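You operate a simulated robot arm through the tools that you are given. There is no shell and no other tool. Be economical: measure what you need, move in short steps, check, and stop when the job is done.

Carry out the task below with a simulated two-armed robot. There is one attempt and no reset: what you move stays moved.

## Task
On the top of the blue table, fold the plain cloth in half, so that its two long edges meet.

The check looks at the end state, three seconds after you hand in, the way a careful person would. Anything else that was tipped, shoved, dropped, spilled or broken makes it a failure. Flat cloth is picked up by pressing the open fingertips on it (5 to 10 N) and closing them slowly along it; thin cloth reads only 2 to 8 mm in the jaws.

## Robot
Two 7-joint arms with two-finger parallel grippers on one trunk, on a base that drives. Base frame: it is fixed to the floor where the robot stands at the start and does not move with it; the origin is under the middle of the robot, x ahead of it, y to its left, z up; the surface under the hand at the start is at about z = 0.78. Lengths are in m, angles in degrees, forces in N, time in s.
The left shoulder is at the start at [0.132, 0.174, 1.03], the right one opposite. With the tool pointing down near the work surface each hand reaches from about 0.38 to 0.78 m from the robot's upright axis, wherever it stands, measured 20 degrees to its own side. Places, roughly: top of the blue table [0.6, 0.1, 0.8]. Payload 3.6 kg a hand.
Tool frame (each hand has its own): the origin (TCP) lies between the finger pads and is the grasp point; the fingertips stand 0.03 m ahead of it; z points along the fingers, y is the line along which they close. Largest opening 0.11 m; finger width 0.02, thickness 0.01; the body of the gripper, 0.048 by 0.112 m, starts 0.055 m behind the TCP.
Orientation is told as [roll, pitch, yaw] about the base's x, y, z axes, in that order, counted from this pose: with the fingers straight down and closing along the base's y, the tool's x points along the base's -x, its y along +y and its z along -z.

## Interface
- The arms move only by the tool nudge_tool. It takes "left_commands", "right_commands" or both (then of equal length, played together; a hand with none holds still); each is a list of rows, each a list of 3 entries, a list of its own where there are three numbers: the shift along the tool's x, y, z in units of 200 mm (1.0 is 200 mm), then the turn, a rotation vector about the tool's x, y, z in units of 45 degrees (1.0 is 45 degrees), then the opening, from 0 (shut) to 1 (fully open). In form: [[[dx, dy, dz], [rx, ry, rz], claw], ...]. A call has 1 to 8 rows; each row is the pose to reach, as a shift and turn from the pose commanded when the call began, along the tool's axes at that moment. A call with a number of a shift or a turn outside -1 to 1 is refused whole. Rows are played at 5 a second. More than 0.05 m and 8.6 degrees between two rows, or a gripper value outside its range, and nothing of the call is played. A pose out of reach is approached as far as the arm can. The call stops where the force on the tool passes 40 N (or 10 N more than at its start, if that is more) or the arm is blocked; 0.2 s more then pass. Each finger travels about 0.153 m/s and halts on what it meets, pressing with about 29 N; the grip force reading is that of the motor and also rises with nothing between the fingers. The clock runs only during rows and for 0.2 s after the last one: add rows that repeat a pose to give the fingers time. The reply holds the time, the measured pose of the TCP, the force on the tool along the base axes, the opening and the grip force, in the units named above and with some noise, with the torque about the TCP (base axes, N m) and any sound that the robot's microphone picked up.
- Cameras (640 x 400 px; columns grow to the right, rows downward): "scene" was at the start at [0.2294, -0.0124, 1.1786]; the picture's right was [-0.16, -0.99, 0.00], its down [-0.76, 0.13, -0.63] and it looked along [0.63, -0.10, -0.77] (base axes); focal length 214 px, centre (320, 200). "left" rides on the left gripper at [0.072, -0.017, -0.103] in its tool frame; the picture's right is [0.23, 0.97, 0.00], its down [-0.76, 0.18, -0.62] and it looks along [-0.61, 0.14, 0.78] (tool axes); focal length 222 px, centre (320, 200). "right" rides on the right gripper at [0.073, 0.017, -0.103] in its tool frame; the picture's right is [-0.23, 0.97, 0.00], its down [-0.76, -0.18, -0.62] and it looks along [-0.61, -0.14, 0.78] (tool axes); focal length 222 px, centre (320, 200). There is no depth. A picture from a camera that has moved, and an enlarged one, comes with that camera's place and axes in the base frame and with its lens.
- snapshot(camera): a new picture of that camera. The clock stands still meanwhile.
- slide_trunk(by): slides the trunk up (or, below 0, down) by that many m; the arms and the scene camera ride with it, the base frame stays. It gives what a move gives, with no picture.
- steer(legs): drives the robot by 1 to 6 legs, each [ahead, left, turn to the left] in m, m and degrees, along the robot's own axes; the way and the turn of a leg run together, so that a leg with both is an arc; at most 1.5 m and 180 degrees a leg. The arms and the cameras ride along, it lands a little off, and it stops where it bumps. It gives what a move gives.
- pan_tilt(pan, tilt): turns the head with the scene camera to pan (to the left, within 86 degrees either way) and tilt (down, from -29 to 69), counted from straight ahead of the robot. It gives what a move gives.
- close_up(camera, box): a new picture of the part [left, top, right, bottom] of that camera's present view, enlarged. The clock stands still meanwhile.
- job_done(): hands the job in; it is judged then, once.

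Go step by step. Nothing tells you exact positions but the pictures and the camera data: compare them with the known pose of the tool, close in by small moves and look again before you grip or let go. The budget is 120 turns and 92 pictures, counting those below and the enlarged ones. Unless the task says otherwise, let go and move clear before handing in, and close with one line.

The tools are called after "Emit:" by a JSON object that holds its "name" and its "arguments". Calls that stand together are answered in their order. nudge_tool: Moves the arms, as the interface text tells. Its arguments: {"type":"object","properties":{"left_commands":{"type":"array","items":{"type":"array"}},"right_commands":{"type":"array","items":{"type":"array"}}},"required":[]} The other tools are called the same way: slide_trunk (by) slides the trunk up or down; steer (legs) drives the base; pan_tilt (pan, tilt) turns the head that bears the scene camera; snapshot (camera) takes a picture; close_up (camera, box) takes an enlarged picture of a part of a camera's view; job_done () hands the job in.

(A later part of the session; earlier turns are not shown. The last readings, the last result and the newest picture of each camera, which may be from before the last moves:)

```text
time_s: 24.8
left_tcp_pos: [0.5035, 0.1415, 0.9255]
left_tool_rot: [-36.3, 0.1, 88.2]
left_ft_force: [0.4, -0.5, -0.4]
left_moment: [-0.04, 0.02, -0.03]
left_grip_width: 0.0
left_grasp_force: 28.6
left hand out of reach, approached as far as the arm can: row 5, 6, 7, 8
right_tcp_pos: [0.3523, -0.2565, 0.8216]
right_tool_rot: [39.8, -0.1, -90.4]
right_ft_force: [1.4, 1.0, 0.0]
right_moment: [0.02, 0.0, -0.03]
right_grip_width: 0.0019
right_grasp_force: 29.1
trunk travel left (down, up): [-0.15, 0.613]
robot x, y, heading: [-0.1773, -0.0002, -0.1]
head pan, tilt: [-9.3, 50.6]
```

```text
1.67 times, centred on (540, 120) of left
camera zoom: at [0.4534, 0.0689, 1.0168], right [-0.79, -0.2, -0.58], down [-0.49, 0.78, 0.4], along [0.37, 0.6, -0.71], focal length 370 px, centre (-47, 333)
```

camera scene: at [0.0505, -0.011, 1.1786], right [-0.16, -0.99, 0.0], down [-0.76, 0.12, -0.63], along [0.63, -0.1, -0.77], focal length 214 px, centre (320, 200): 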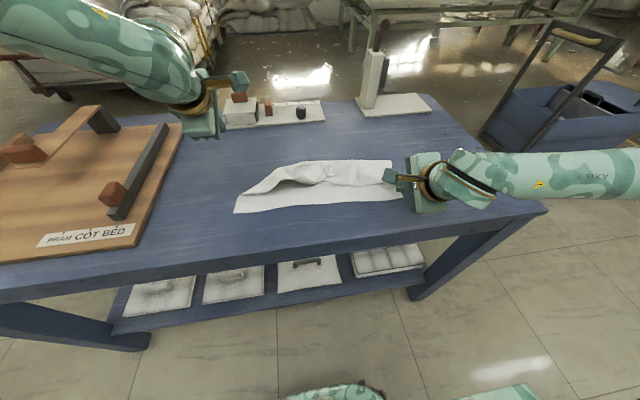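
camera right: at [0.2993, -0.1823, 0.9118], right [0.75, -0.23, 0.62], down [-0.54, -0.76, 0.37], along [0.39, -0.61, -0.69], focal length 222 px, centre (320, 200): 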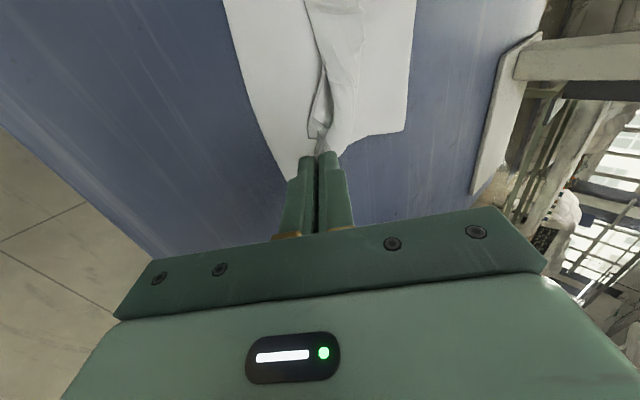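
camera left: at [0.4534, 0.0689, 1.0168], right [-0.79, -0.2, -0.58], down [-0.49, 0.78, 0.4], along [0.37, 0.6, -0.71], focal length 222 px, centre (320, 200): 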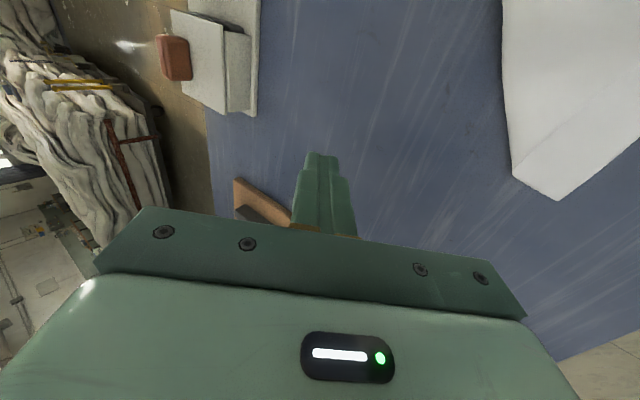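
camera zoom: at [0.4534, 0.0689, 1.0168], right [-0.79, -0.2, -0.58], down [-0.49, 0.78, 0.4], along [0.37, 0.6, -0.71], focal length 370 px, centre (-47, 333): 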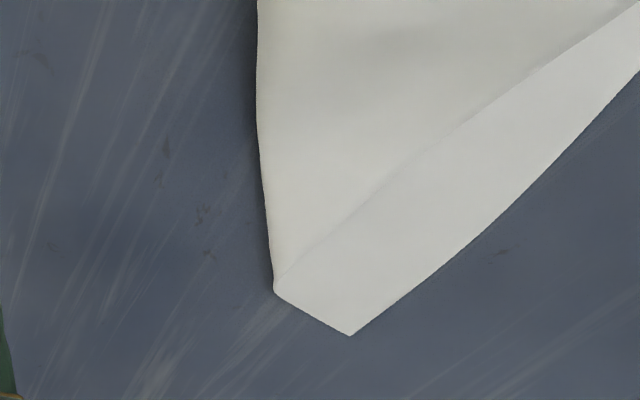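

The clean fix is to unfold and restart. I reverse the right hand's path to lay the flap back toward the far side and bring the left hand back upright.

Emit:
{"name": "nudge_tool", "arguments": {"left_commands": [[[0, -0.1, -0.025], [-0.11, 0, 0], 0], [[0, -0.2, -0.05], [-0.22, 0, 0], 0.1], [[0, -0.29, -0.07], [-0.33, 0, 0], 0.2], [[0, -0.39, -0.1], [-0.44, 0, 0], 0.2], [[0, -0.49, -0.12], [-0.55, 0, 0], 0.2], [[0, -0.58, -0.14], [-0.66, 0, 0], 0.2], [[0, -0.68, -0.17], [-0.78, 0, 0], 0.2], [[0, -0.78, -0.19], [-0.89, 0, 0], 0.2]], "right_commands": [[[0, 0.1, -0.02], [0.11, 0, 0], 0], [[0, 0.2, -0.035], [0.22, 0, 0], 0], [[0, 0.31, -0.05], [0.33, 0, 0], 0], [[0, 0.41, -0.07], [0.44, 0, 0], 0], [[0, 0.51, -0.09], [0.55, 0, 0], 0], [[0, 0.62, -0.1], [0.66, 0, 0], 0], [[0, 0.72, -0.12], [0.78, 0, 0], 0], [[0, 0.83, -0.14], [0.89, 0, 0], 0]]}}

Emit:
{"name": "snapshot", "arguments": {"camera": "scene"}}

```text
time_s: 26.6
left_tcp_pos: [0.5016, 0.146, 1.027]
left_tool_rot: [3.2, 0.3, 87.8]
left_ft_force: [-0.9, 0.3, 0.7]
left_moment: [-0.02, -0.04, 0.01]
left_grip_width: 0.0218
left_grasp_force: 0.1
left hand out of reach, approached as far as the arm can: row 5, 6, 7, 8
right_tcp_pos: [0.4614, -0.2543, 0.9517]
right_tool_rot: [0.0, 0.1, -89.8]
right_ft_force: [0.0, 1.2, 0.9]
right_moment: [0.0, -0.06, -0.03]
right_grip_width: 0.0015
right_grasp_force: 28.7
trunk travel left (down, up): [-0.15, 0.613]
robot x, y, heading: [-0.1786, -0.0002, -0.2]
head pan, tilt: [-9.3, 50.6]
```

```text
59 pictures are left
camera scene: at [0.0482, -0.011, 1.1793], right [-0.16, -0.99, 0.0], down [-0.76, 0.12, -0.64], along [0.63, -0.1, -0.77], focal length 214 px, centre (320, 200)
```

scene: 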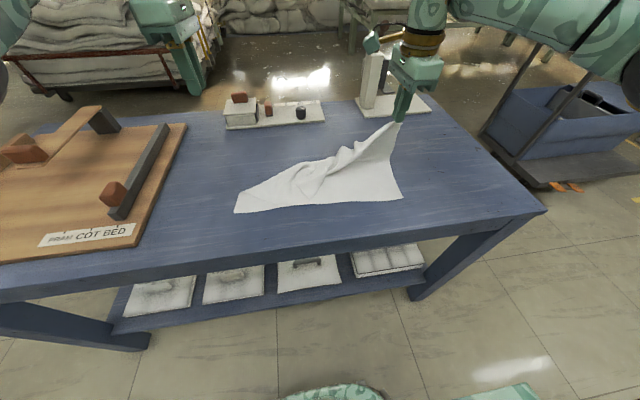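

The flap is lifting on the right side. I raise it more and carry it forward by driving ahead, to unfurl the crumpled left part.

Emit:
{"name": "nudge_tool", "arguments": {"right_commands": [[[0, 0.06, -0.1], [0, 0, 0], 0], [[0, 0.12, -0.2], [0, 0, 0], 0], [[0, 0.18, -0.3], [0, 0, 0], 0], [[0, 0.25, -0.35], [0, 0, 0], 0]]}}

Emit:
{"name": "steer", "arguments": {"legs": [[0.1, 0, 0]]}}

Emit:
{"name": "snapshot", "arguments": {"camera": "scene"}}

```text
time_s: 27.6
left_tcp_pos: [0.5034, 0.1464, 1.0239]
left_tool_rot: [3.3, 0.3, 88.0]
left_ft_force: [-0.2, 1.3, -0.1]
left_moment: [0.02, 0.0, -0.01]
left_grip_width: 0.0221
left_grasp_force: 0.1
right_tcp_pos: [0.5119, -0.2537, 1.0192]
right_tool_rot: [0.0, 0.0, -89.9]
right_ft_force: [0.0, -0.4, 1.2]
right_moment: [-0.03, 0.02, -0.01]
right_grip_width: 0.0019
right_grasp_force: 28.8
trunk travel left (down, up): [-0.15, 0.613]
robot x, y, heading: [-0.1781, 0.0008, -0.1]
head pan, tilt: [-9.3, 50.6]
```

```text
time_s: 28.8
left_tcp_pos: [0.6067, 0.1472, 1.0236]
left_tool_rot: [3.3, 0.3, 88.0]
left_ft_force: [-1.3, 0.5, -0.5]
left_moment: [0.02, 0.01, 0.0]
left_grip_width: 0.0222
left_grasp_force: 0.0
right_tcp_pos: [0.6149, -0.255, 1.0182]
right_tool_rot: [-0.2, 0.0, -89.9]
right_ft_force: [-0.2, -0.4, -0.7]
right_moment: [-0.01, 0.0, -0.06]
right_grip_width: 0.0017
right_grasp_force: 29.1
trunk travel left (down, up): [-0.15, 0.613]
robot x, y, heading: [-0.0805, 0.0016, 0.0]
head pan, tilt: [-9.3, 50.6]
```

```text
58 pictures are left
camera scene: at [0.1539, -0.0118, 1.1783], right [-0.16, -0.99, 0.0], down [-0.76, 0.12, -0.63], along [0.62, -0.1, -0.77], focal length 214 px, centre (320, 200)
```

scene: 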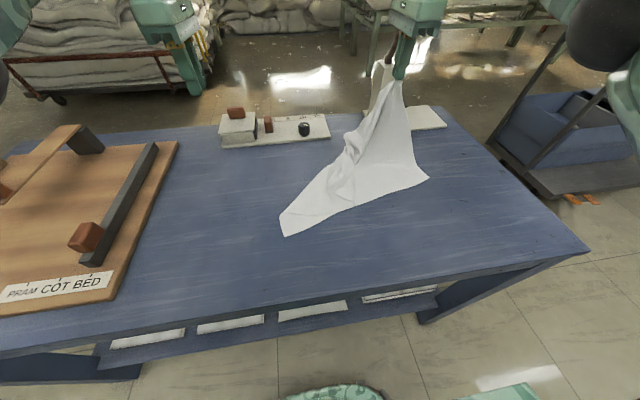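

Emit:
{"name": "close_up", "arguments": {"camera": "scene", "box": [250, 60, 450, 250]}}

Emit:
{"name": "snapshot", "arguments": {"camera": "left"}}

Emit:
{"name": "snapshot", "arguments": {"camera": "right"}}

```text
2.11 times, centred on (350, 155) of scene
camera zoom: at [0.1539, -0.0118, 1.1783], right [-0.16, -0.99, 0.0], down [-0.76, 0.12, -0.63], along [0.62, -0.1, -0.77], focal length 452 px, centre (257, 295)
```

zoom: 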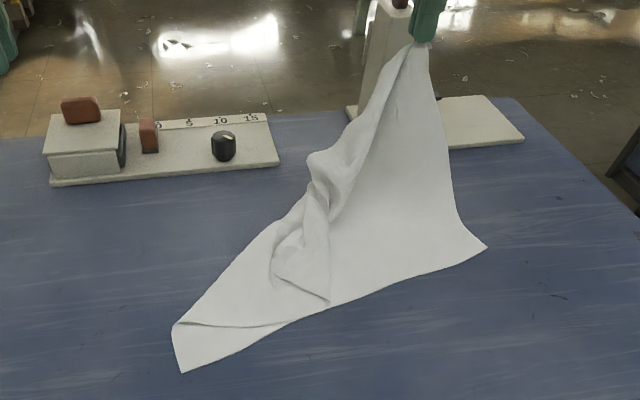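

```text
56 pictures are left
camera left: at [0.6261, 0.073, 1.125], right [-0.98, -0.19, 0.06], down [-0.11, 0.77, 0.63], along [-0.17, 0.61, -0.78], focal length 222 px, centre (320, 200)
```

left: 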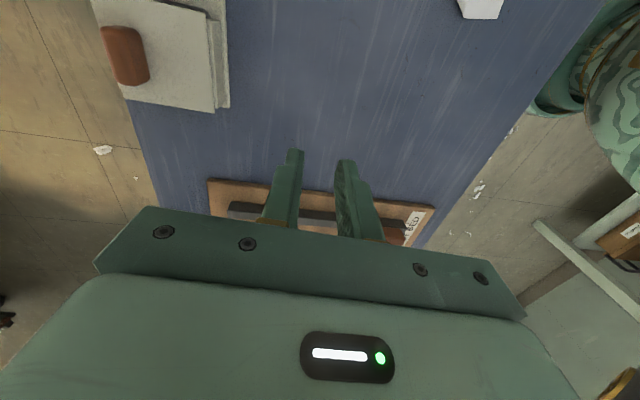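

```text
55 pictures are left
camera right: at [0.6326, -0.1812, 1.122], right [0.97, -0.23, 0.0], down [-0.17, -0.76, 0.62], along [-0.14, -0.61, -0.78], focal length 222 px, centre (320, 200)
```

right: 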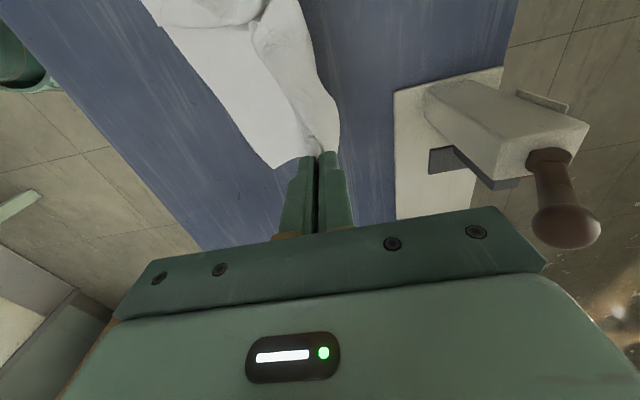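

The left corner is flopped over on top of the cloth. I lift the whole cloth by the corner I hold, using the trunk, so gravity unfurls it and the left hand can take the other corner in the air. I bring the right hand inward first.

Emit:
{"name": "nudge_tool", "arguments": {"right_commands": [[[0.1, -0.12, -0.05], [0, 0, 0], 0], [[0.2, -0.25, -0.1], [0, 0, 0], 0], [[0.3, -0.38, -0.1], [0, 0, 0], 0], [[0.4, -0.5, -0.1], [0, 0, 0], 0]]}}

Emit:
{"name": "slide_trunk", "arguments": {"by": 0.25}}

Emit:
{"name": "snapshot", "arguments": {"camera": "scene"}}

```text
time_s: 29.8
left_tcp_pos: [0.6042, 0.1466, 1.0238]
left_tool_rot: [3.3, 0.3, 88.0]
left_ft_force: [0.4, -0.2, 0.5]
left_moment: [0.01, 0.02, 0.01]
left_grip_width: 0.022
left_grasp_force: 0.1
right_tcp_pos: [0.5142, -0.1759, 1.0383]
right_tool_rot: [0.0, 0.0, -90.0]
right_ft_force: [0.4, -0.3, 0.2]
right_moment: [-0.04, 0.02, -0.01]
right_grip_width: 0.0017
right_grasp_force: 29.3
trunk travel left (down, up): [-0.15, 0.613]
robot x, y, heading: [-0.0729, -0.0038, 0.2]
head pan, tilt: [-9.3, 50.6]
```

```text
time_s: 32.3
left_tcp_pos: [0.513, 0.1465, 1.4035]
left_tool_rot: [-9.7, -0.2, 88.0]
left_ft_force: [0.2, -1.1, 0.6]
left_moment: [0.01, 0.01, 0.02]
left_grip_width: 0.022
left_grasp_force: 0.1
right_tcp_pos: [0.5142, -0.1756, 1.2885]
right_tool_rot: [-0.1, 0.0, -90.0]
right_ft_force: [-0.6, -0.1, -1.1]
right_moment: [-0.01, -0.05, -0.03]
right_grip_width: 0.0017
right_grasp_force: 29.1
trunk travel left (down, up): [-0.4, 0.363]
robot x, y, heading: [-0.0812, -0.0002, 0.2]
head pan, tilt: [-9.3, 50.6]
```

```text
54 pictures are left
camera scene: at [0.0418, -0.012, 1.4358], right [-0.16, -0.99, 0.0], down [-0.76, 0.12, -0.63], along [0.63, -0.1, -0.77], focal length 214 px, centre (320, 200)
```

scene: 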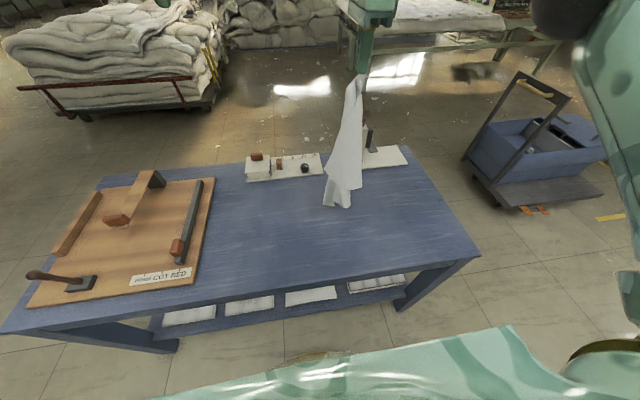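

Emit:
{"name": "close_up", "arguments": {"camera": "scene", "box": [300, 60, 420, 220]}}

Emit:
{"name": "snapshot", "arguments": {"camera": "right"}}

Emit:
{"name": "snapshot", "arguments": {"camera": "left"}}

```text
2.50 times, centred on (360, 140) of scene
camera zoom: at [0.0418, -0.012, 1.4358], right [-0.16, -0.99, 0.0], down [-0.76, 0.12, -0.63], along [0.63, -0.1, -0.77], focal length 536 px, centre (220, 350)
```

zoom: 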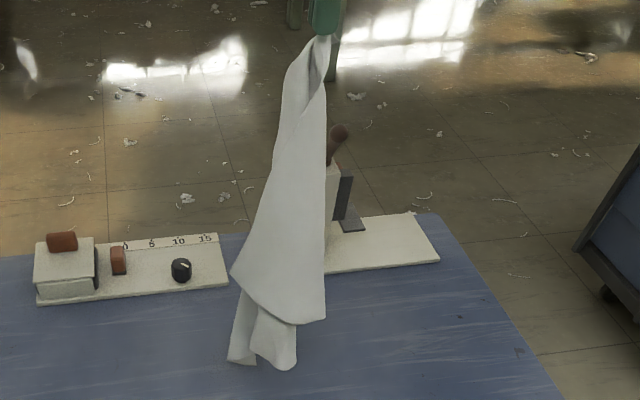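

```text
52 pictures are left
camera right: at [0.5316, -0.1016, 1.3927], right [0.97, -0.23, 0.0], down [-0.18, -0.76, 0.62], along [-0.14, -0.61, -0.78], focal length 222 px, centre (320, 200)
```

right: 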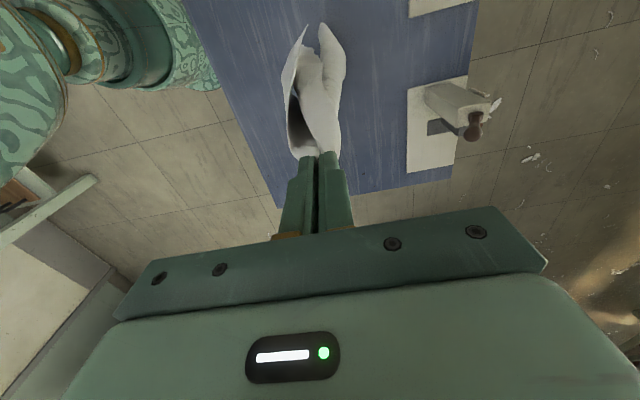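

```text
51 pictures are left
camera left: at [0.509, 0.0729, 1.5069], right [-0.97, -0.19, -0.17], down [-0.25, 0.77, 0.59], along [0.01, 0.61, -0.79], focal length 222 px, centre (320, 200)
```

left: 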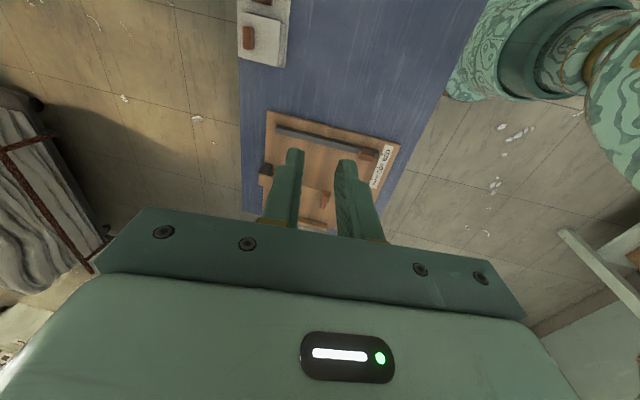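

It is hanging free except at the lowest corner. I raise it a bit more so the corners separate clearly, then look again.

Emit:
{"name": "slide_trunk", "arguments": {"by": 0.1}}

Emit:
{"name": "close_up", "arguments": {"camera": "scene", "box": [290, 60, 410, 220]}}

Emit:
{"name": "close_up", "arguments": {"camera": "right", "box": [250, 0, 400, 180]}}

```text
time_s: 33.7
left_tcp_pos: [0.4893, 0.1474, 1.5281]
left_tool_rot: [-12.3, -0.2, 88.0]
left_ft_force: [0.0, 0.1, 0.0]
left_moment: [0.03, 0.0, 0.02]
left_grip_width: 0.022
left_grasp_force: 0.1
right_tcp_pos: [0.5141, -0.1748, 1.3897]
right_tool_rot: [-0.1, 0.0, -90.0]
right_ft_force: [-0.5, 0.8, 0.0]
right_moment: [-0.02, -0.02, -0.01]
right_grip_width: 0.0019
right_grasp_force: 29.0
trunk travel left (down, up): [-0.5, 0.263]
robot x, y, heading: [-0.0739, -0.0027, 0.1]
head pan, tilt: [-9.3, 50.6]
```

```text
2.50 times, centred on (350, 140) of scene
camera zoom: at [0.0209, -0.012, 1.5365], right [-0.16, -0.99, 0.0], down [-0.76, 0.12, -0.63], along [0.63, -0.1, -0.77], focal length 536 px, centre (245, 350)
```

zoom: 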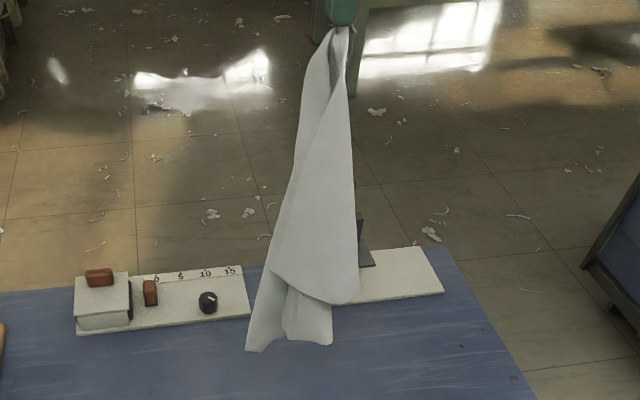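

```text
2.22 times, centred on (325, 90) of right
camera zoom: at [0.5316, -0.1015, 1.4926], right [0.97, -0.23, 0.0], down [-0.18, -0.76, 0.62], along [-0.14, -0.61, -0.78], focal length 494 px, centre (309, 444)
```

zoom: 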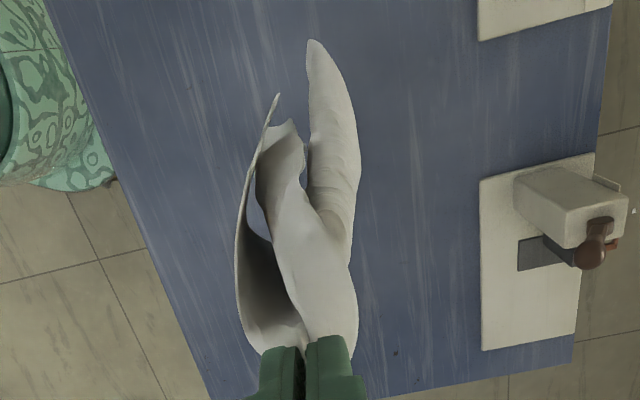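

From two views the hanging corners are: near-right corner C at (0.507, -0.122, 1.087), D lowest at (0.537, -0.098, 0.90), and B tucked inside at about z 0.96. C is well exposed, so I will take it with the left hand and stretch the short edge A–C taut so the sheet hangs flat. First I turn the left hand round so its camera faces outward.

Emit:
{"name": "nudge_tool", "arguments": {"left_commands": [[[-0.02, 0, 0.1], [0, 0, 0.14], 0.4], [[-0.04, 0, 0.2], [0, 0, 0.28], 0.4], [[-0.06, 0, 0.3], [0, 0, 0.42], 0.4], [[-0.08, 0, 0.4], [0, 0, 0.56], 0.4], [[-0.1, 0, 0.5], [0, 0, 0.7], 0.4], [[-0.12, 0, 0.6], [0, 0, 0.84], 0.4], [[-0.15, 0, 0.7], [0, 0, 0.98], 0.4]]}}

```text
time_s: 35.3
left_tcp_pos: [0.5243, 0.1761, 1.3902]
left_tool_rot: [-8.8, -8.7, 44.3]
left_ft_force: [0.5, 0.0, 0.1]
left_moment: [0.01, 0.02, 0.02]
left_grip_width: 0.0441
left_grasp_force: 0.1
right_tcp_pos: [0.5142, -0.1745, 1.3899]
right_tool_rot: [0.0, 0.0, -90.0]
right_ft_force: [0.7, -0.4, -0.4]
right_moment: [0.04, -0.06, -0.04]
right_grip_width: 0.0016
right_grasp_force: 29.3
trunk travel left (down, up): [-0.5, 0.263]
robot x, y, heading: [-0.0788, -0.001, -0.0]
head pan, tilt: [-9.3, 50.6]
```

Emit:
{"name": "nudge_tool", "arguments": {"left_commands": [[[-0.015, 0.015, 0.08], [0, 0, 0.14], 0.4], [[-0.03, 0.03, 0.16], [0, 0, 0.28], 0.4], [[-0.045, 0.045, 0.24], [0, 0, 0.42], 0.4], [[-0.06, 0.06, 0.32], [0, 0, 0.56], 0.4], [[-0.07, 0.07, 0.4], [0, 0, 0.7], 0.4], [[-0.08, 0.08, 0.48], [0, 0, 0.84], 0.4], [[-0.1, 0.1, 0.56], [0, 0, 0.98], 0.4]]}}

```text
time_s: 36.9
left_tcp_pos: [0.5467, 0.2049, 1.283]
left_tool_rot: [-0.1, -12.3, -0.4]
left_ft_force: [0.7, 0.6, -0.8]
left_moment: [-0.02, 0.0, 0.01]
left_grip_width: 0.0443
left_grasp_force: 0.0
right_tcp_pos: [0.5142, -0.1741, 1.3894]
right_tool_rot: [-0.2, 0.0, -89.8]
right_ft_force: [-0.7, 0.5, -0.9]
right_moment: [0.02, 0.0, 0.0]
right_grip_width: 0.0015
right_grasp_force: 28.8
trunk travel left (down, up): [-0.5, 0.263]
robot x, y, heading: [-0.0784, 0.0015, 0.3]
head pan, tilt: [-9.3, 50.6]
```

Emit:
{"name": "nudge_tool", "arguments": {"left_commands": [[[0.03, 0, 0.06], [0, 0.14, 0.07], 0.4], [[0.05, 0, 0.11], [0, 0.25, 0.14], 0.4], [[0.08, 0, 0.17], [0, 0.25, 0.3], 0.4], [[0.1, 0, 0.23], [0, 0.25, 0.45], 0.4], [[0.13, 0, 0.29], [0, 0.25, 0.6], 0.4], [[0.15, 0, 0.34], [0, 0.25, 0.75], 0.4], [[0.18, 0, 0.4], [0, 0.25, 0.88], 0.4], [[0.18, 0, 0.4], [0, 0.25, 1.0], 0.4]]}}

```text
time_s: 38.7
left_tcp_pos: [0.5299, 0.2049, 1.196]
left_tool_rot: [4.5, 1.3, -45.0]
left_ft_force: [0.0, 0.5, 0.1]
left_moment: [0.01, 0.0, 0.01]
left_grip_width: 0.0442
left_grasp_force: 0.1
right_tcp_pos: [0.5141, -0.1743, 1.3887]
right_tool_rot: [0.0, 0.0, -89.9]
right_ft_force: [-1.0, -0.2, -0.6]
right_moment: [-0.04, -0.02, 0.01]
right_grip_width: 0.0017
right_grasp_force: 29.6
trunk travel left (down, up): [-0.5, 0.263]
robot x, y, heading: [-0.0766, 0.0005, 0.3]
head pan, tilt: [-9.3, 50.6]
```

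Emit:
{"name": "nudge_tool", "arguments": {"left_commands": [[[0, 0, 0], [0, 0, 0.16], 0.5], [[0, 0, 0], [0, 0, 0.33], 0.5], [[0, 0, 0], [0, 0, 0.5], 0.5], [[0, 0, 0], [0, 0, 0.67], 0.5], [[0, 0, 0], [0, 0, 0.84], 0.5], [[0, 0, 0], [0, 0, 1], 0.5]]}}

Emit:
{"name": "nudge_tool", "arguments": {"left_commands": [[[0, 0, 0], [0, -0.16, 0], 0.5], [[0, 0, 0], [0, -0.33, 0], 0.5], [[0, 0, 0], [0, -0.5, 0], 0.5], [[0, 0, 0], [0, -0.67, 0], 0.5], [[0, 0, 0], [0, -0.84, 0], 0.5], [[0, 0, 0], [0, -1, 0], 0.5]]}}

Emit:
{"name": "snapshot", "arguments": {"camera": "left"}}

Emit:
{"name": "snapshot", "arguments": {"camera": "scene"}}

```text
time_s: 40.1
left_tcp_pos: [0.5279, 0.2047, 1.1974]
left_tool_rot: [2.3, 3.9, -89.9]
left_ft_force: [-0.8, 0.2, -1.1]
left_moment: [-0.01, 0.01, 0.01]
left_grip_width: 0.0555
left_grasp_force: 0.0
right_tcp_pos: [0.5155, -0.1739, 1.3898]
right_tool_rot: [0.0, 0.0, -89.8]
right_ft_force: [-0.4, -0.4, 0.7]
right_moment: [0.0, 0.02, -0.01]
right_grip_width: 0.0019
right_grasp_force: 28.8
trunk travel left (down, up): [-0.5, 0.263]
robot x, y, heading: [-0.0776, 0.0044, 0.0]
head pan, tilt: [-9.3, 50.6]
```

```text
time_s: 41.5
left_tcp_pos: [0.5269, 0.2046, 1.1974]
left_tool_rot: [3.1, -40.9, -92.0]
left_ft_force: [1.2, 0.0, 0.3]
left_moment: [0.03, 0.01, 0.01]
left_grip_width: 0.055
left_grasp_force: 0.2
right_tcp_pos: [0.5147, -0.1725, 1.3893]
right_tool_rot: [-0.2, 0.0, -89.9]
right_ft_force: [0.1, 0.4, 0.0]
right_moment: [-0.01, 0.01, 0.01]
right_grip_width: 0.0016
right_grasp_force: 29.1
trunk travel left (down, up): [-0.5, 0.263]
robot x, y, heading: [-0.0754, 0.0021, 0.3]
head pan, tilt: [-9.3, 50.6]
```

```text
48 pictures are left
camera left: at [0.5097, 0.3262, 1.2252], right [0.98, 0.17, -0.11], down [0.14, -0.17, 0.98], along [0.15, -0.97, -0.19], focal length 222 px, centre (320, 200)
```

left: 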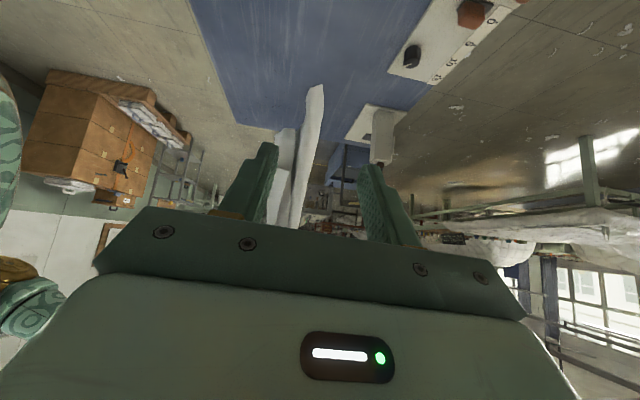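

```text
47 pictures are left
camera scene: at [0.0206, -0.0114, 1.5367], right [-0.16, -0.99, 0.0], down [-0.76, 0.12, -0.63], along [0.63, -0.1, -0.77], focal length 214 px, centre (320, 200)
```

scene: 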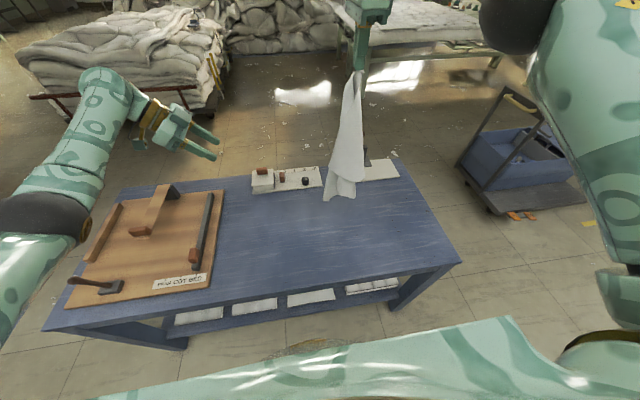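

Emit:
{"name": "close_up", "arguments": {"camera": "left", "box": [235, 70, 345, 240]}}

Emit:
{"name": "close_up", "arguments": {"camera": "scene", "box": [300, 60, 400, 220]}}

Emit:
{"name": "close_up", "arguments": {"camera": "right", "box": [250, 0, 400, 180]}}

```text
2.35 times, centred on (290, 155) of left
camera zoom: at [0.5097, 0.3262, 1.2252], right [0.98, 0.17, -0.11], down [0.14, -0.17, 0.98], along [0.15, -0.97, -0.19], focal length 523 px, centre (391, 306)
```

zoom: 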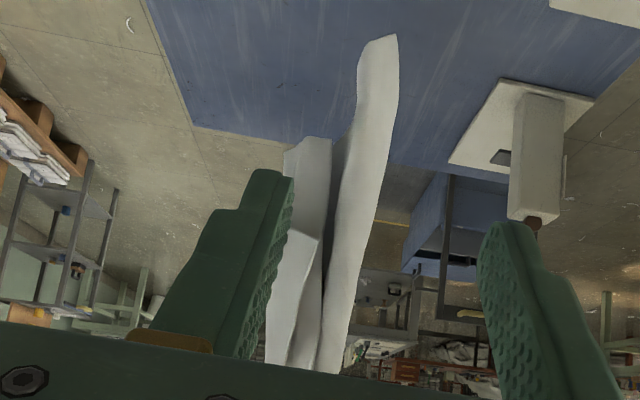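

```text
2.50 times, centred on (350, 140) of scene
camera zoom: at [0.0206, -0.0114, 1.5367], right [-0.16, -0.99, 0.0], down [-0.76, 0.12, -0.63], along [0.63, -0.1, -0.77], focal length 536 px, centre (245, 350)
```

zoom: 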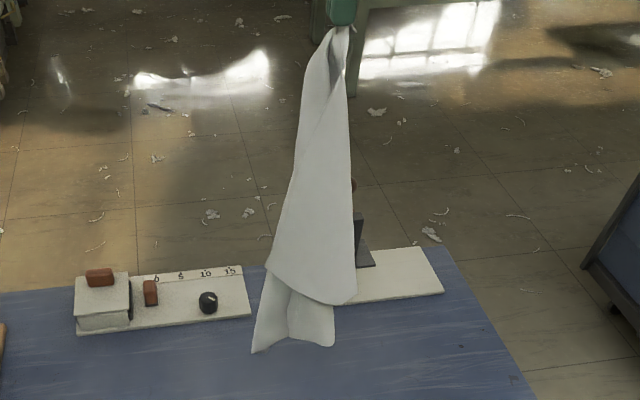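

```text
2.22 times, centred on (325, 90) of right
camera zoom: at [0.5312, -0.1009, 1.4931], right [0.97, -0.23, 0.0], down [-0.18, -0.76, 0.62], along [-0.14, -0.61, -0.78], focal length 494 px, centre (309, 444)
```

zoom: 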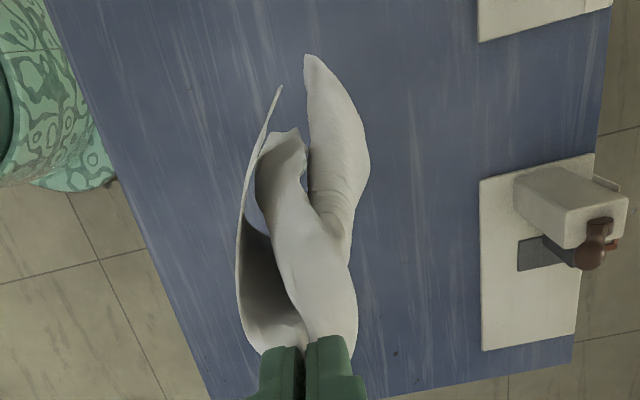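

Corner C is confirmed in three views at about (0.509, -0.117, 1.092). I bring the left hand along its pointing direction to a stand-off about 8 cm short of it.

Emit:
{"name": "nudge_tool", "arguments": {"left_commands": [[[-0.12, -0.02, 0.12], [0, 0, 0], 0.45], [[-0.24, -0.04, 0.25], [0, 0, 0], 0.45], [[-0.36, -0.065, 0.37], [0, 0, 0], 0.45], [[-0.48, -0.085, 0.5], [0, 0, 0], 0.45], [[-0.6, -0.11, 0.62], [0, 0, 0], 0.45], [[-0.73, -0.13, 0.75], [0, 0, 0], 0.45], [[-0.85, -0.155, 0.87], [0, 0, 0], 0.45], [[-0.97, -0.175, 0.99], [0, 0, 0], 0.45]]}}

Emit:
{"name": "snapshot", "arguments": {"camera": "left"}}

Emit:
{"name": "close_up", "arguments": {"camera": "scene", "box": [260, 60, 400, 220]}}

```text
time_s: 43.3
left_tcp_pos: [0.4929, -0.0735, 1.1733]
left_tool_rot: [3.1, -40.7, -92.0]
left_ft_force: [0.4, 0.1, -0.1]
left_moment: [0.0, 0.0, -0.02]
left_grip_width: 0.0497
left_grasp_force: 0.1
right_tcp_pos: [0.5143, -0.1761, 1.39]
right_tool_rot: [0.0, 0.0, -89.9]
right_ft_force: [-0.4, -0.1, -1.1]
right_moment: [0.02, 0.01, 0.03]
right_grip_width: 0.0016
right_grasp_force: 28.7
trunk travel left (down, up): [-0.5, 0.263]
robot x, y, heading: [-0.0799, 0.0014, 0.2]
head pan, tilt: [-9.3, 50.6]
```

```text
43 pictures are left
camera left: at [0.4745, 0.0484, 1.2027], right [0.98, 0.17, -0.11], down [0.14, -0.17, 0.98], along [0.15, -0.97, -0.19], focal length 222 px, centre (320, 200)
```

left: 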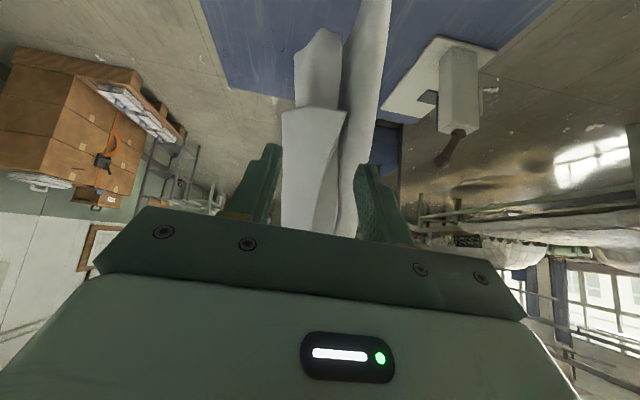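

```text
2.50 times, centred on (330, 140) of scene
camera zoom: at [0.0203, -0.0134, 1.5367], right [-0.16, -0.99, 0.0], down [-0.76, 0.12, -0.63], along [0.63, -0.1, -0.77], focal length 536 px, centre (295, 350)
```

zoom: 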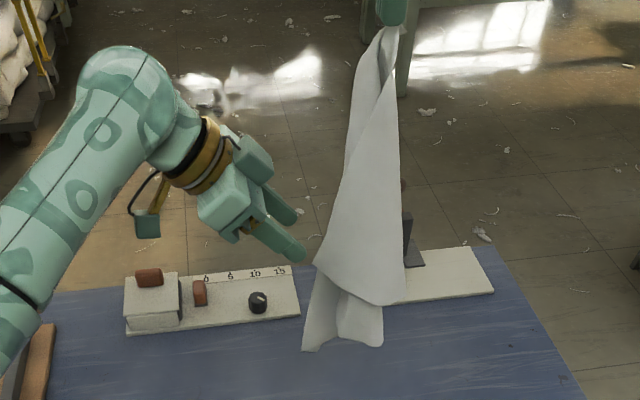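

C sits between the fingers in view. I advance along the pointing direction in small steps.

Emit:
{"name": "nudge_tool", "arguments": {"left_commands": [[[0, 0, 0.1], [0, 0, 0], 0.45], [[0, 0, 0.2], [0, 0, 0], 0.45], [[0, 0, 0.3], [0, 0, 0], 0.45], [[0, 0, 0.38], [0, 0, 0], 0.45]]}}

Emit:
{"name": "snapshot", "arguments": {"camera": "left"}}

Emit:
{"name": "close_up", "arguments": {"camera": "scene", "box": [280, 100, 400, 220]}}

```text
time_s: 44.3
left_tcp_pos: [0.4948, -0.122, 1.113]
left_tool_rot: [3.0, -41.0, -92.0]
left_ft_force: [-0.1, -0.1, 0.2]
left_moment: [0.0, 0.01, 0.02]
left_grip_width: 0.0492
left_grasp_force: 0.1
right_tcp_pos: [0.5134, -0.1758, 1.3887]
right_tool_rot: [-0.1, 0.0, -89.9]
right_ft_force: [0.1, 0.2, -0.2]
right_moment: [0.0, -0.01, -0.01]
right_grip_width: 0.0018
right_grasp_force: 28.9
trunk travel left (down, up): [-0.5, 0.263]
robot x, y, heading: [-0.0735, 0.0007, 0.1]
head pan, tilt: [-9.3, 50.6]
```

```text
41 pictures are left
camera left: at [0.4774, -0.0013, 1.143], right [0.98, 0.17, -0.11], down [0.14, -0.17, 0.98], along [0.15, -0.97, -0.19], focal length 222 px, centre (320, 200)
```

left: 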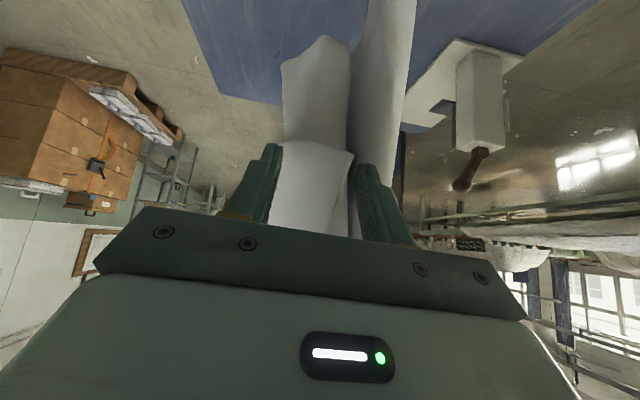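

```text
3.33 times, centred on (340, 160) of scene
camera zoom: at [0.0204, -0.0132, 1.5367], right [-0.16, -0.99, 0.0], down [-0.76, 0.12, -0.63], along [0.63, -0.1, -0.77], focal length 715 px, centre (253, 333)
```

zoom: 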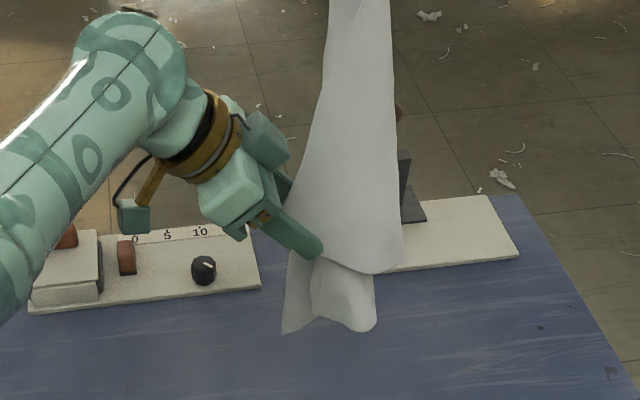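

The corner is between the fingers, with one in front of the panel and one behind. I close.

Emit:
{"name": "nudge_tool", "arguments": {"left_commands": [[[0, 0, 0], [0, 0, 0], 0.3], [[0, 0, 0], [0, 0, 0], 0.15], [[0, 0, 0], [0, 0, 0], 0], [[0, 0, 0], [0, 0, 0], 0], [[0, 0, 0], [0, 0, 0], 0]]}}

Emit:
{"name": "snapshot", "arguments": {"camera": "left"}}

Emit:
{"name": "close_up", "arguments": {"camera": "scene", "box": [280, 60, 400, 220]}}

```text
time_s: 45.5
left_tcp_pos: [0.4959, -0.1213, 1.1142]
left_tool_rot: [3.0, -40.9, -92.1]
left_ft_force: [0.3, -0.4, -0.9]
left_moment: [-0.02, 0.01, 0.02]
left_grip_width: 0.0019
left_grasp_force: 29.4
right_tcp_pos: [0.514, -0.1748, 1.3894]
right_tool_rot: [-0.1, 0.0, -89.9]
right_ft_force: [0.6, 0.3, -0.1]
right_moment: [0.02, 0.0, -0.03]
right_grip_width: 0.0018
right_grasp_force: 28.4
trunk travel left (down, up): [-0.5, 0.263]
robot x, y, heading: [-0.0783, 0.001, 0.0]
head pan, tilt: [-9.3, 50.6]
```

```text
39 pictures are left
camera left: at [0.4776, -0.0002, 1.1431], right [0.98, 0.17, -0.11], down [0.14, -0.17, 0.98], along [0.15, -0.97, -0.19], focal length 222 px, centre (320, 200)
```

left: 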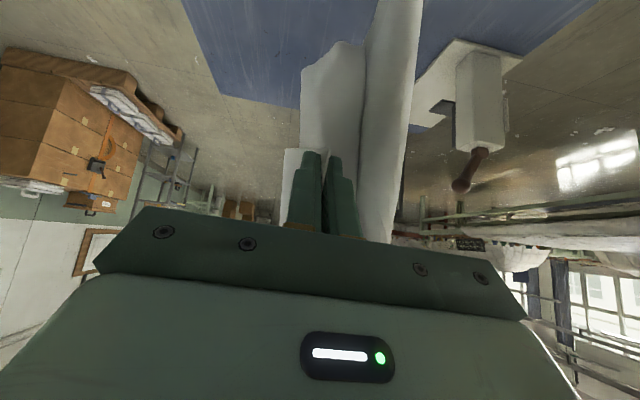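

```text
2.50 times, centred on (340, 140) of scene
camera zoom: at [0.0205, -0.012, 1.5367], right [-0.16, -0.99, 0.0], down [-0.76, 0.12, -0.63], along [0.63, -0.1, -0.77], focal length 536 px, centre (270, 350)
```

zoom: 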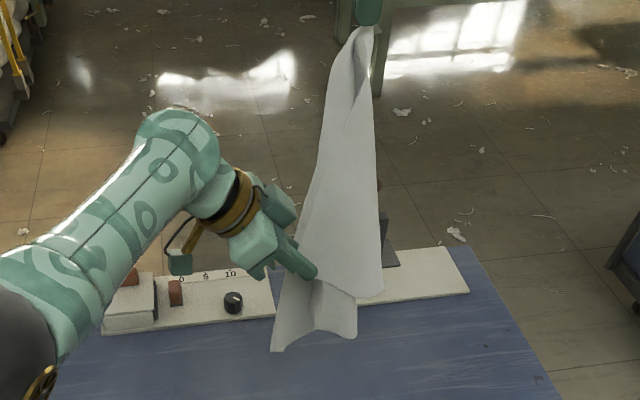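

Left has corner C (2 mm in the jaws). Now I swing it out and up on an arc about A, to stretch the short edge level between the hands.

Emit:
{"name": "nudge_tool", "arguments": {"left_commands": [[[0.04, 0.01, -0.1], [0, 0, 0], 0], [[0.08, 0.02, -0.21], [0, 0, 0], 0], [[0.12, 0.03, -0.32], [0, 0, 0], 0], [[0.16, 0.04, -0.43], [0, 0, 0], 0], [[0.2, 0.05, -0.54], [0, 0, 0], 0], [[0.245, 0.06, -0.65], [0, 0, 0], 0]]}}

Emit:
{"name": "nudge_tool", "arguments": {"left_commands": [[[-0.01, 0.005, -0.13], [0, 0, 0], 0], [[-0.04, 0.01, -0.27], [0, 0, 0], 0], [[-0.09, 0.015, -0.42], [0, 0, 0], 0], [[-0.14, 0.02, -0.56], [0, 0, 0], 0], [[-0.2, 0.03, -0.7], [0, 0, 0], 0], [[-0.26, 0.035, -0.85], [0, 0, 0], 0]]}}

Emit:
{"name": "snapshot", "arguments": {"camera": "scene"}}

```text
time_s: 46.9
left_tcp_pos: [0.5049, -0.0002, 1.1834]
left_tool_rot: [2.9, -41.1, -92.0]
left_ft_force: [0.1, 0.0, -0.1]
left_moment: [-0.01, 0.01, 0.02]
left_grip_width: 0.0018
left_grasp_force: 29.3
right_tcp_pos: [0.5137, -0.1735, 1.3891]
right_tool_rot: [-0.1, 0.0, -89.9]
right_ft_force: [0.2, 0.2, -0.5]
right_moment: [0.01, 0.01, 0.0]
right_grip_width: 0.0013
right_grasp_force: 28.8
trunk travel left (down, up): [-0.5, 0.263]
robot x, y, heading: [-0.0777, -0.0029, -0.1]
head pan, tilt: [-9.3, 50.6]
```

```text
time_s: 48.3
left_tcp_pos: [0.5043, 0.0724, 1.3433]
left_tool_rot: [3.0, -41.0, -91.9]
left_ft_force: [0.3, -2.5, -0.7]
left_moment: [0.04, -0.02, -0.01]
left_grip_width: 0.0022
left_grasp_force: 29.6
right_tcp_pos: [0.5128, -0.1742, 1.3897]
right_tool_rot: [-0.1, 0.0, -89.9]
right_ft_force: [-0.3, 1.9, 0.6]
right_moment: [0.07, -0.02, 0.01]
right_grip_width: 0.0019
right_grasp_force: 28.9
trunk travel left (down, up): [-0.5, 0.263]
robot x, y, heading: [-0.0809, -0.0003, -0.0]
head pan, tilt: [-9.3, 50.6]
```

```text
37 pictures are left
camera scene: at [0.02, -0.0115, 1.5367], right [-0.16, -0.99, 0.0], down [-0.76, 0.12, -0.63], along [0.63, -0.1, -0.77], focal length 214 px, centre (320, 200)
```

scene: 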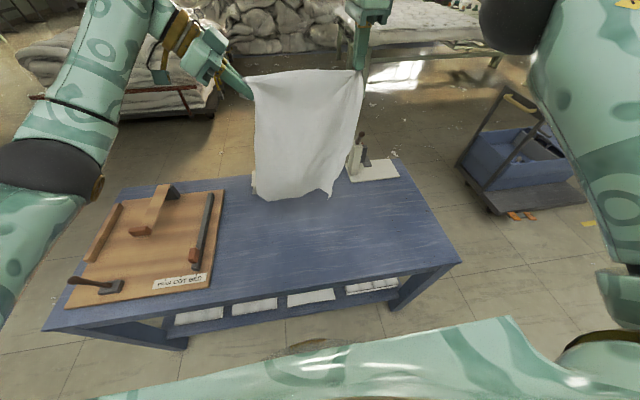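

The sheet now hangs flat and taut from its short edge A–C, with the long edges vertical. I fold it in the air by bringing C across to A, slightly in front and lower for clearance. Then both long edges hang together.

Emit:
{"name": "nudge_tool", "arguments": {"left_commands": [[[-0.02, -0.09, 0.05], [0, 0, 0], 0], [[-0.08, -0.18, 0.15], [0, 0, 0], 0], [[-0.2, -0.18, 0.3], [0, 0, 0], 0], [[-0.32, -0.18, 0.45], [0, 0, 0], 0], [[-0.44, -0.18, 0.58], [0, 0, 0], 0], [[-0.55, -0.18, 0.7], [0, 0, 0], 0], [[-0.63, -0.18, 0.8], [0, 0, 0], 0], [[-0.68, -0.18, 0.86], [0, 0, 0], 0]]}}

Emit:
{"name": "snapshot", "arguments": {"camera": "scene"}}

Emit:
{"name": "snapshot", "arguments": {"camera": "left"}}

Emit:
{"name": "snapshot", "arguments": {"camera": "right"}}

```text
time_s: 50.1
left_tcp_pos: [0.4718, -0.1443, 1.3015]
left_tool_rot: [3.0, -40.7, -92.0]
left_ft_force: [-0.2, 0.8, 0.1]
left_moment: [0.01, -0.01, 0.02]
left_grip_width: 0.0016
left_grasp_force: 29.1
right_tcp_pos: [0.5139, -0.1742, 1.3907]
right_tool_rot: [-0.1, 0.0, -89.8]
right_ft_force: [-0.5, 0.5, 0.0]
right_moment: [-0.02, -0.03, 0.02]
right_grip_width: 0.0015
right_grasp_force: 29.0
trunk travel left (down, up): [-0.5, 0.263]
robot x, y, heading: [-0.0755, -0.0003, -0.1]
head pan, tilt: [-9.3, 50.6]
```

```text
36 pictures are left
camera scene: at [0.0205, -0.0128, 1.5367], right [-0.16, -0.99, 0.0], down [-0.76, 0.12, -0.63], along [0.63, -0.1, -0.77], focal length 214 px, centre (320, 200)
```

scene: 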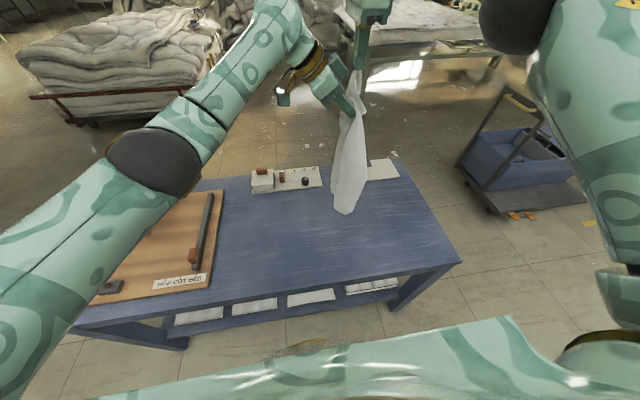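

```text
35 pictures are left
camera left: at [0.4547, -0.0223, 1.3306], right [0.98, 0.17, -0.11], down [0.14, -0.17, 0.98], along [0.15, -0.97, -0.19], focal length 222 px, centre (320, 200)
```

left: 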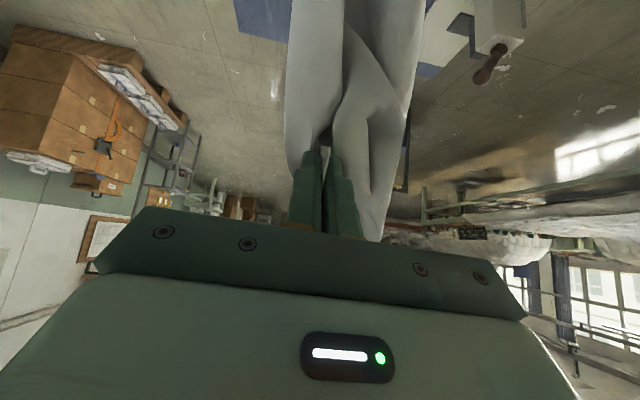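

```text
34 pictures are left
camera right: at [0.531, -0.1022, 1.4931], right [0.97, -0.23, 0.0], down [-0.18, -0.76, 0.62], along [-0.14, -0.61, -0.78], focal length 222 px, centre (320, 200)
```

right: 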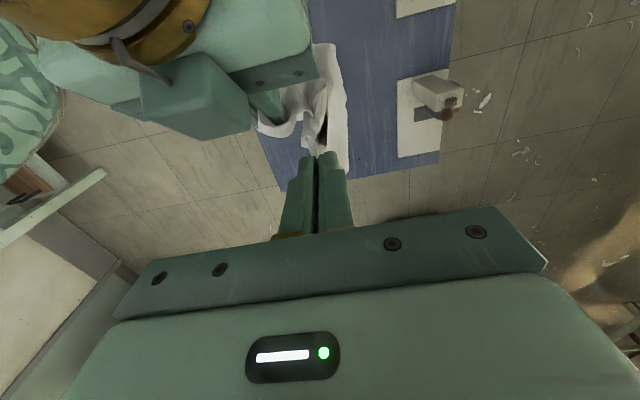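

Folding in the air collapses the sheet into pleats, so I undo that. I will stretch it taut again and lay it flat on the table instead.

Emit:
{"name": "nudge_tool", "arguments": {"left_commands": [[[0.05, 0, -0.06], [0, 0, 0], 0], [[0.13, 0, -0.16], [0, 0, 0], 0], [[0.24, 0, -0.28], [0, 0, 0], 0], [[0.36, 0, -0.41], [0, 0, 0], 0], [[0.48, 0, -0.56], [0, 0, 0], 0], [[0.58, 0.06, -0.68], [0, 0, 0], 0], [[0.65, 0.13, -0.8], [0, 0, 0], 0], [[0.69, 0.19, -0.87], [0, 0, 0], 0]]}}

Emit:
{"name": "snapshot", "arguments": {"camera": "scene"}}

```text
time_s: 51.9
left_tcp_pos: [0.5093, 0.0737, 1.3448]
left_tool_rot: [2.9, -40.9, -92.1]
left_ft_force: [-0.6, -3.5, -0.5]
left_moment: [0.11, 0.01, 0.0]
left_grip_width: 0.0019
left_grasp_force: 29.0
right_tcp_pos: [0.5144, -0.1725, 1.3892]
right_tool_rot: [-0.1, 0.0, -89.8]
right_ft_force: [0.0, 3.7, 0.0]
right_moment: [0.11, -0.04, -0.02]
right_grip_width: 0.0016
right_grasp_force: 28.9
trunk travel left (down, up): [-0.5, 0.263]
robot x, y, heading: [-0.0776, 0.0002, 0.1]
head pan, tilt: [-9.3, 50.6]
```

```text
33 pictures are left
camera scene: at [0.0206, -0.0118, 1.5367], right [-0.16, -0.99, 0.0], down [-0.76, 0.12, -0.63], along [0.63, -0.1, -0.77], focal length 214 px, centre (320, 200)
```

scene: 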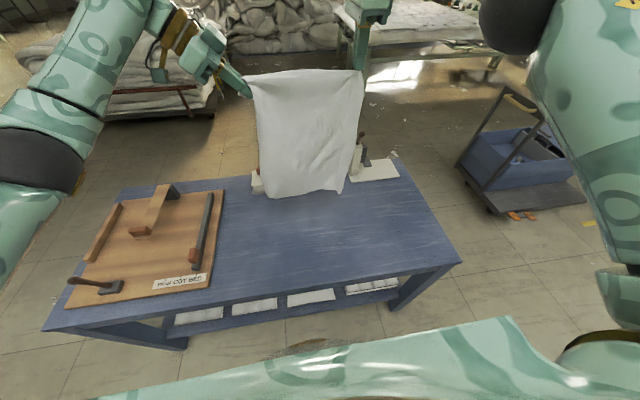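

Flat again. I extend both hands 0.1 m forward, drive ahead a little, then lower with the trunk until the bottom edge is just about on the table.

Emit:
{"name": "nudge_tool", "arguments": {"left_commands": [[[0, 0.1, 0.01], [0, 0, 0], 0], [[0, 0.2, 0.01], [0, 0, 0], 0], [[0, 0.3, 0.01], [0, 0, 0], 0], [[0, 0.4, 0.01], [0, 0, 0], 0], [[0, 0.5, 0.01], [0, 0, 0], 0]], "right_commands": [[[0, 0.1, 0], [0, 0, 0], 0], [[0, 0.2, 0], [0, 0, 0], 0], [[0, 0.3, 0], [0, 0, 0], 0], [[0, 0.4, 0], [0, 0, 0], 0], [[0, 0.5, 0], [0, 0, 0], 0]]}}

Emit:
{"name": "steer", "arguments": {"legs": [[0.05, 0, 0]]}}

Emit:
{"name": "slide_trunk", "arguments": {"by": -0.15}}

Emit:
{"name": "snapshot", "arguments": {"camera": "scene"}}

```text
time_s: 53.1
left_tcp_pos: [0.5488, 0.0726, 1.344]
left_tool_rot: [3.0, -41.0, -92.1]
left_ft_force: [0.0, -3.1, -0.4]
left_moment: [0.07, -0.01, 0.0]
left_grip_width: 0.0023
left_grasp_force: 28.9
left hand out of reach, approached as far as the arm can: row 3, 4, 5
right_tcp_pos: [0.5209, -0.1731, 1.3887]
right_tool_rot: [0.0, 0.0, -89.9]
right_ft_force: [0.4, 2.5, -0.1]
right_moment: [0.11, -0.03, -0.01]
right_grip_width: 0.0017
right_grasp_force: 29.0
right hand out of reach, approached as far as the arm can: row 1, 2, 3, 4, 5
trunk travel left (down, up): [-0.5, 0.263]
robot x, y, heading: [-0.077, 0.0004, 0.4]
head pan, tilt: [-9.3, 50.6]
```

```text
time_s: 54.0
left_tcp_pos: [0.587, 0.074, 1.351]
left_tool_rot: [3.6, -40.8, -92.5]
left_ft_force: [-0.6, -3.2, 0.7]
left_moment: [0.07, -0.06, 0.04]
left_grip_width: 0.0019
left_grasp_force: 29.5
right_tcp_pos: [0.5582, -0.1704, 1.3956]
right_tool_rot: [0.4, 0.0, -89.8]
right_ft_force: [-1.0, 3.2, 1.2]
right_moment: [0.11, -0.14, -0.02]
right_grip_width: 0.0017
right_grasp_force: 29.2
trunk travel left (down, up): [-0.5, 0.263]
robot x, y, heading: [-0.0272, -0.0032, 0.1]
head pan, tilt: [-9.3, 50.6]
```

```text
time_s: 55.7
left_tcp_pos: [0.5959, 0.0732, 1.1957]
left_tool_rot: [3.2, -40.9, -92.2]
left_ft_force: [-0.5, -3.1, -0.2]
left_moment: [0.08, 0.02, -0.02]
left_grip_width: 0.0018
left_grasp_force: 28.8
right_tcp_pos: [0.5685, -0.1722, 1.2426]
right_tool_rot: [0.0, 0.0, -89.9]
right_ft_force: [-0.3, 2.6, -0.1]
right_moment: [0.14, -0.04, -0.04]
right_grip_width: 0.0017
right_grasp_force: 29.0
trunk travel left (down, up): [-0.35, 0.413]
robot x, y, heading: [-0.029, 0.0031, 0.2]
head pan, tilt: [-9.3, 50.6]
```

```text
32 pictures are left
camera scene: at [0.1058, -0.0117, 1.3856], right [-0.16, -0.99, 0.0], down [-0.76, 0.12, -0.63], along [0.63, -0.1, -0.77], focal length 214 px, centre (320, 200)
```

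scene: 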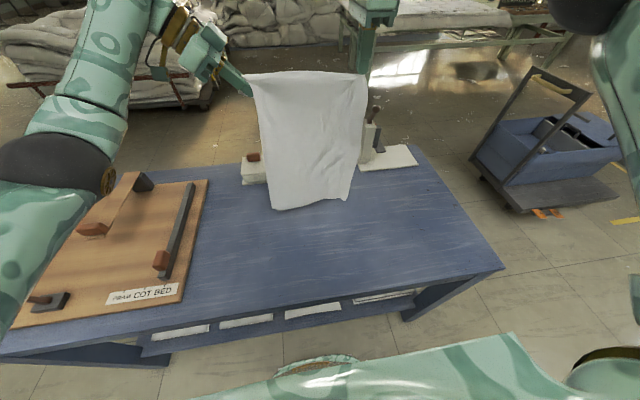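

The right arm was at its reach limit at that height. Lower down it can extend further, so I drive ahead 5 cm to about the original stand, then extend both hands to x≈0.67.

Emit:
{"name": "steer", "arguments": {"legs": [[0.04, 0, 0]]}}

Emit:
{"name": "nudge_tool", "arguments": {"left_commands": [[[0, 0.06, 0], [0, 0, 0], 0], [[0, 0.12, 0], [0, 0, 0], 0], [[0, 0.17, 0], [0, 0, 0], 0], [[0, 0.2, 0], [0, 0, 0], 0]], "right_commands": [[[0, 0.08, 0], [0, 0, 0], 0], [[0, 0.17, 0], [0, 0, 0], 0], [[0, 0.25, 0], [0, 0, 0], 0], [[0, 0.33, 0], [0, 0, 0], 0]]}}

```text
time_s: 56.6
left_tcp_pos: [0.6342, 0.073, 1.1976]
left_tool_rot: [3.3, -40.9, -92.3]
left_ft_force: [-0.2, -3.8, -1.1]
left_moment: [0.05, 0.0, 0.02]
left_grip_width: 0.0017
left_grasp_force: 29.2
right_tcp_pos: [0.6059, -0.1734, 1.2423]
right_tool_rot: [0.2, 0.0, -89.9]
right_ft_force: [0.3, 3.4, 0.0]
right_moment: [0.11, -0.03, -0.02]
right_grip_width: 0.0019
right_grasp_force: 28.7
trunk travel left (down, up): [-0.35, 0.413]
robot x, y, heading: [0.011, 0.0006, -0.1]
head pan, tilt: [-9.3, 50.6]
```

```text
time_s: 57.6
left_tcp_pos: [0.6671, 0.0756, 1.1943]
left_tool_rot: [3.3, -40.8, -92.2]
left_ft_force: [-0.7, -4.9, -0.6]
left_moment: [0.07, 0.0, -0.01]
left_grip_width: 0.0019
left_grasp_force: 28.5
left hand out of reach, approached as far as the arm can: row 3, 4
right_tcp_pos: [0.6339, -0.1709, 1.2408]
right_tool_rot: [0.1, 0.1, -89.9]
right_ft_force: [0.8, 4.9, 0.6]
right_moment: [0.15, -0.01, -0.01]
right_grip_width: 0.0018
right_grasp_force: 29.4
right hand out of reach, approached as far as the arm can: row 2, 3, 4
trunk travel left (down, up): [-0.35, 0.413]
robot x, y, heading: [0.0108, -0.0021, 0.3]
head pan, tilt: [-9.3, 50.6]
```

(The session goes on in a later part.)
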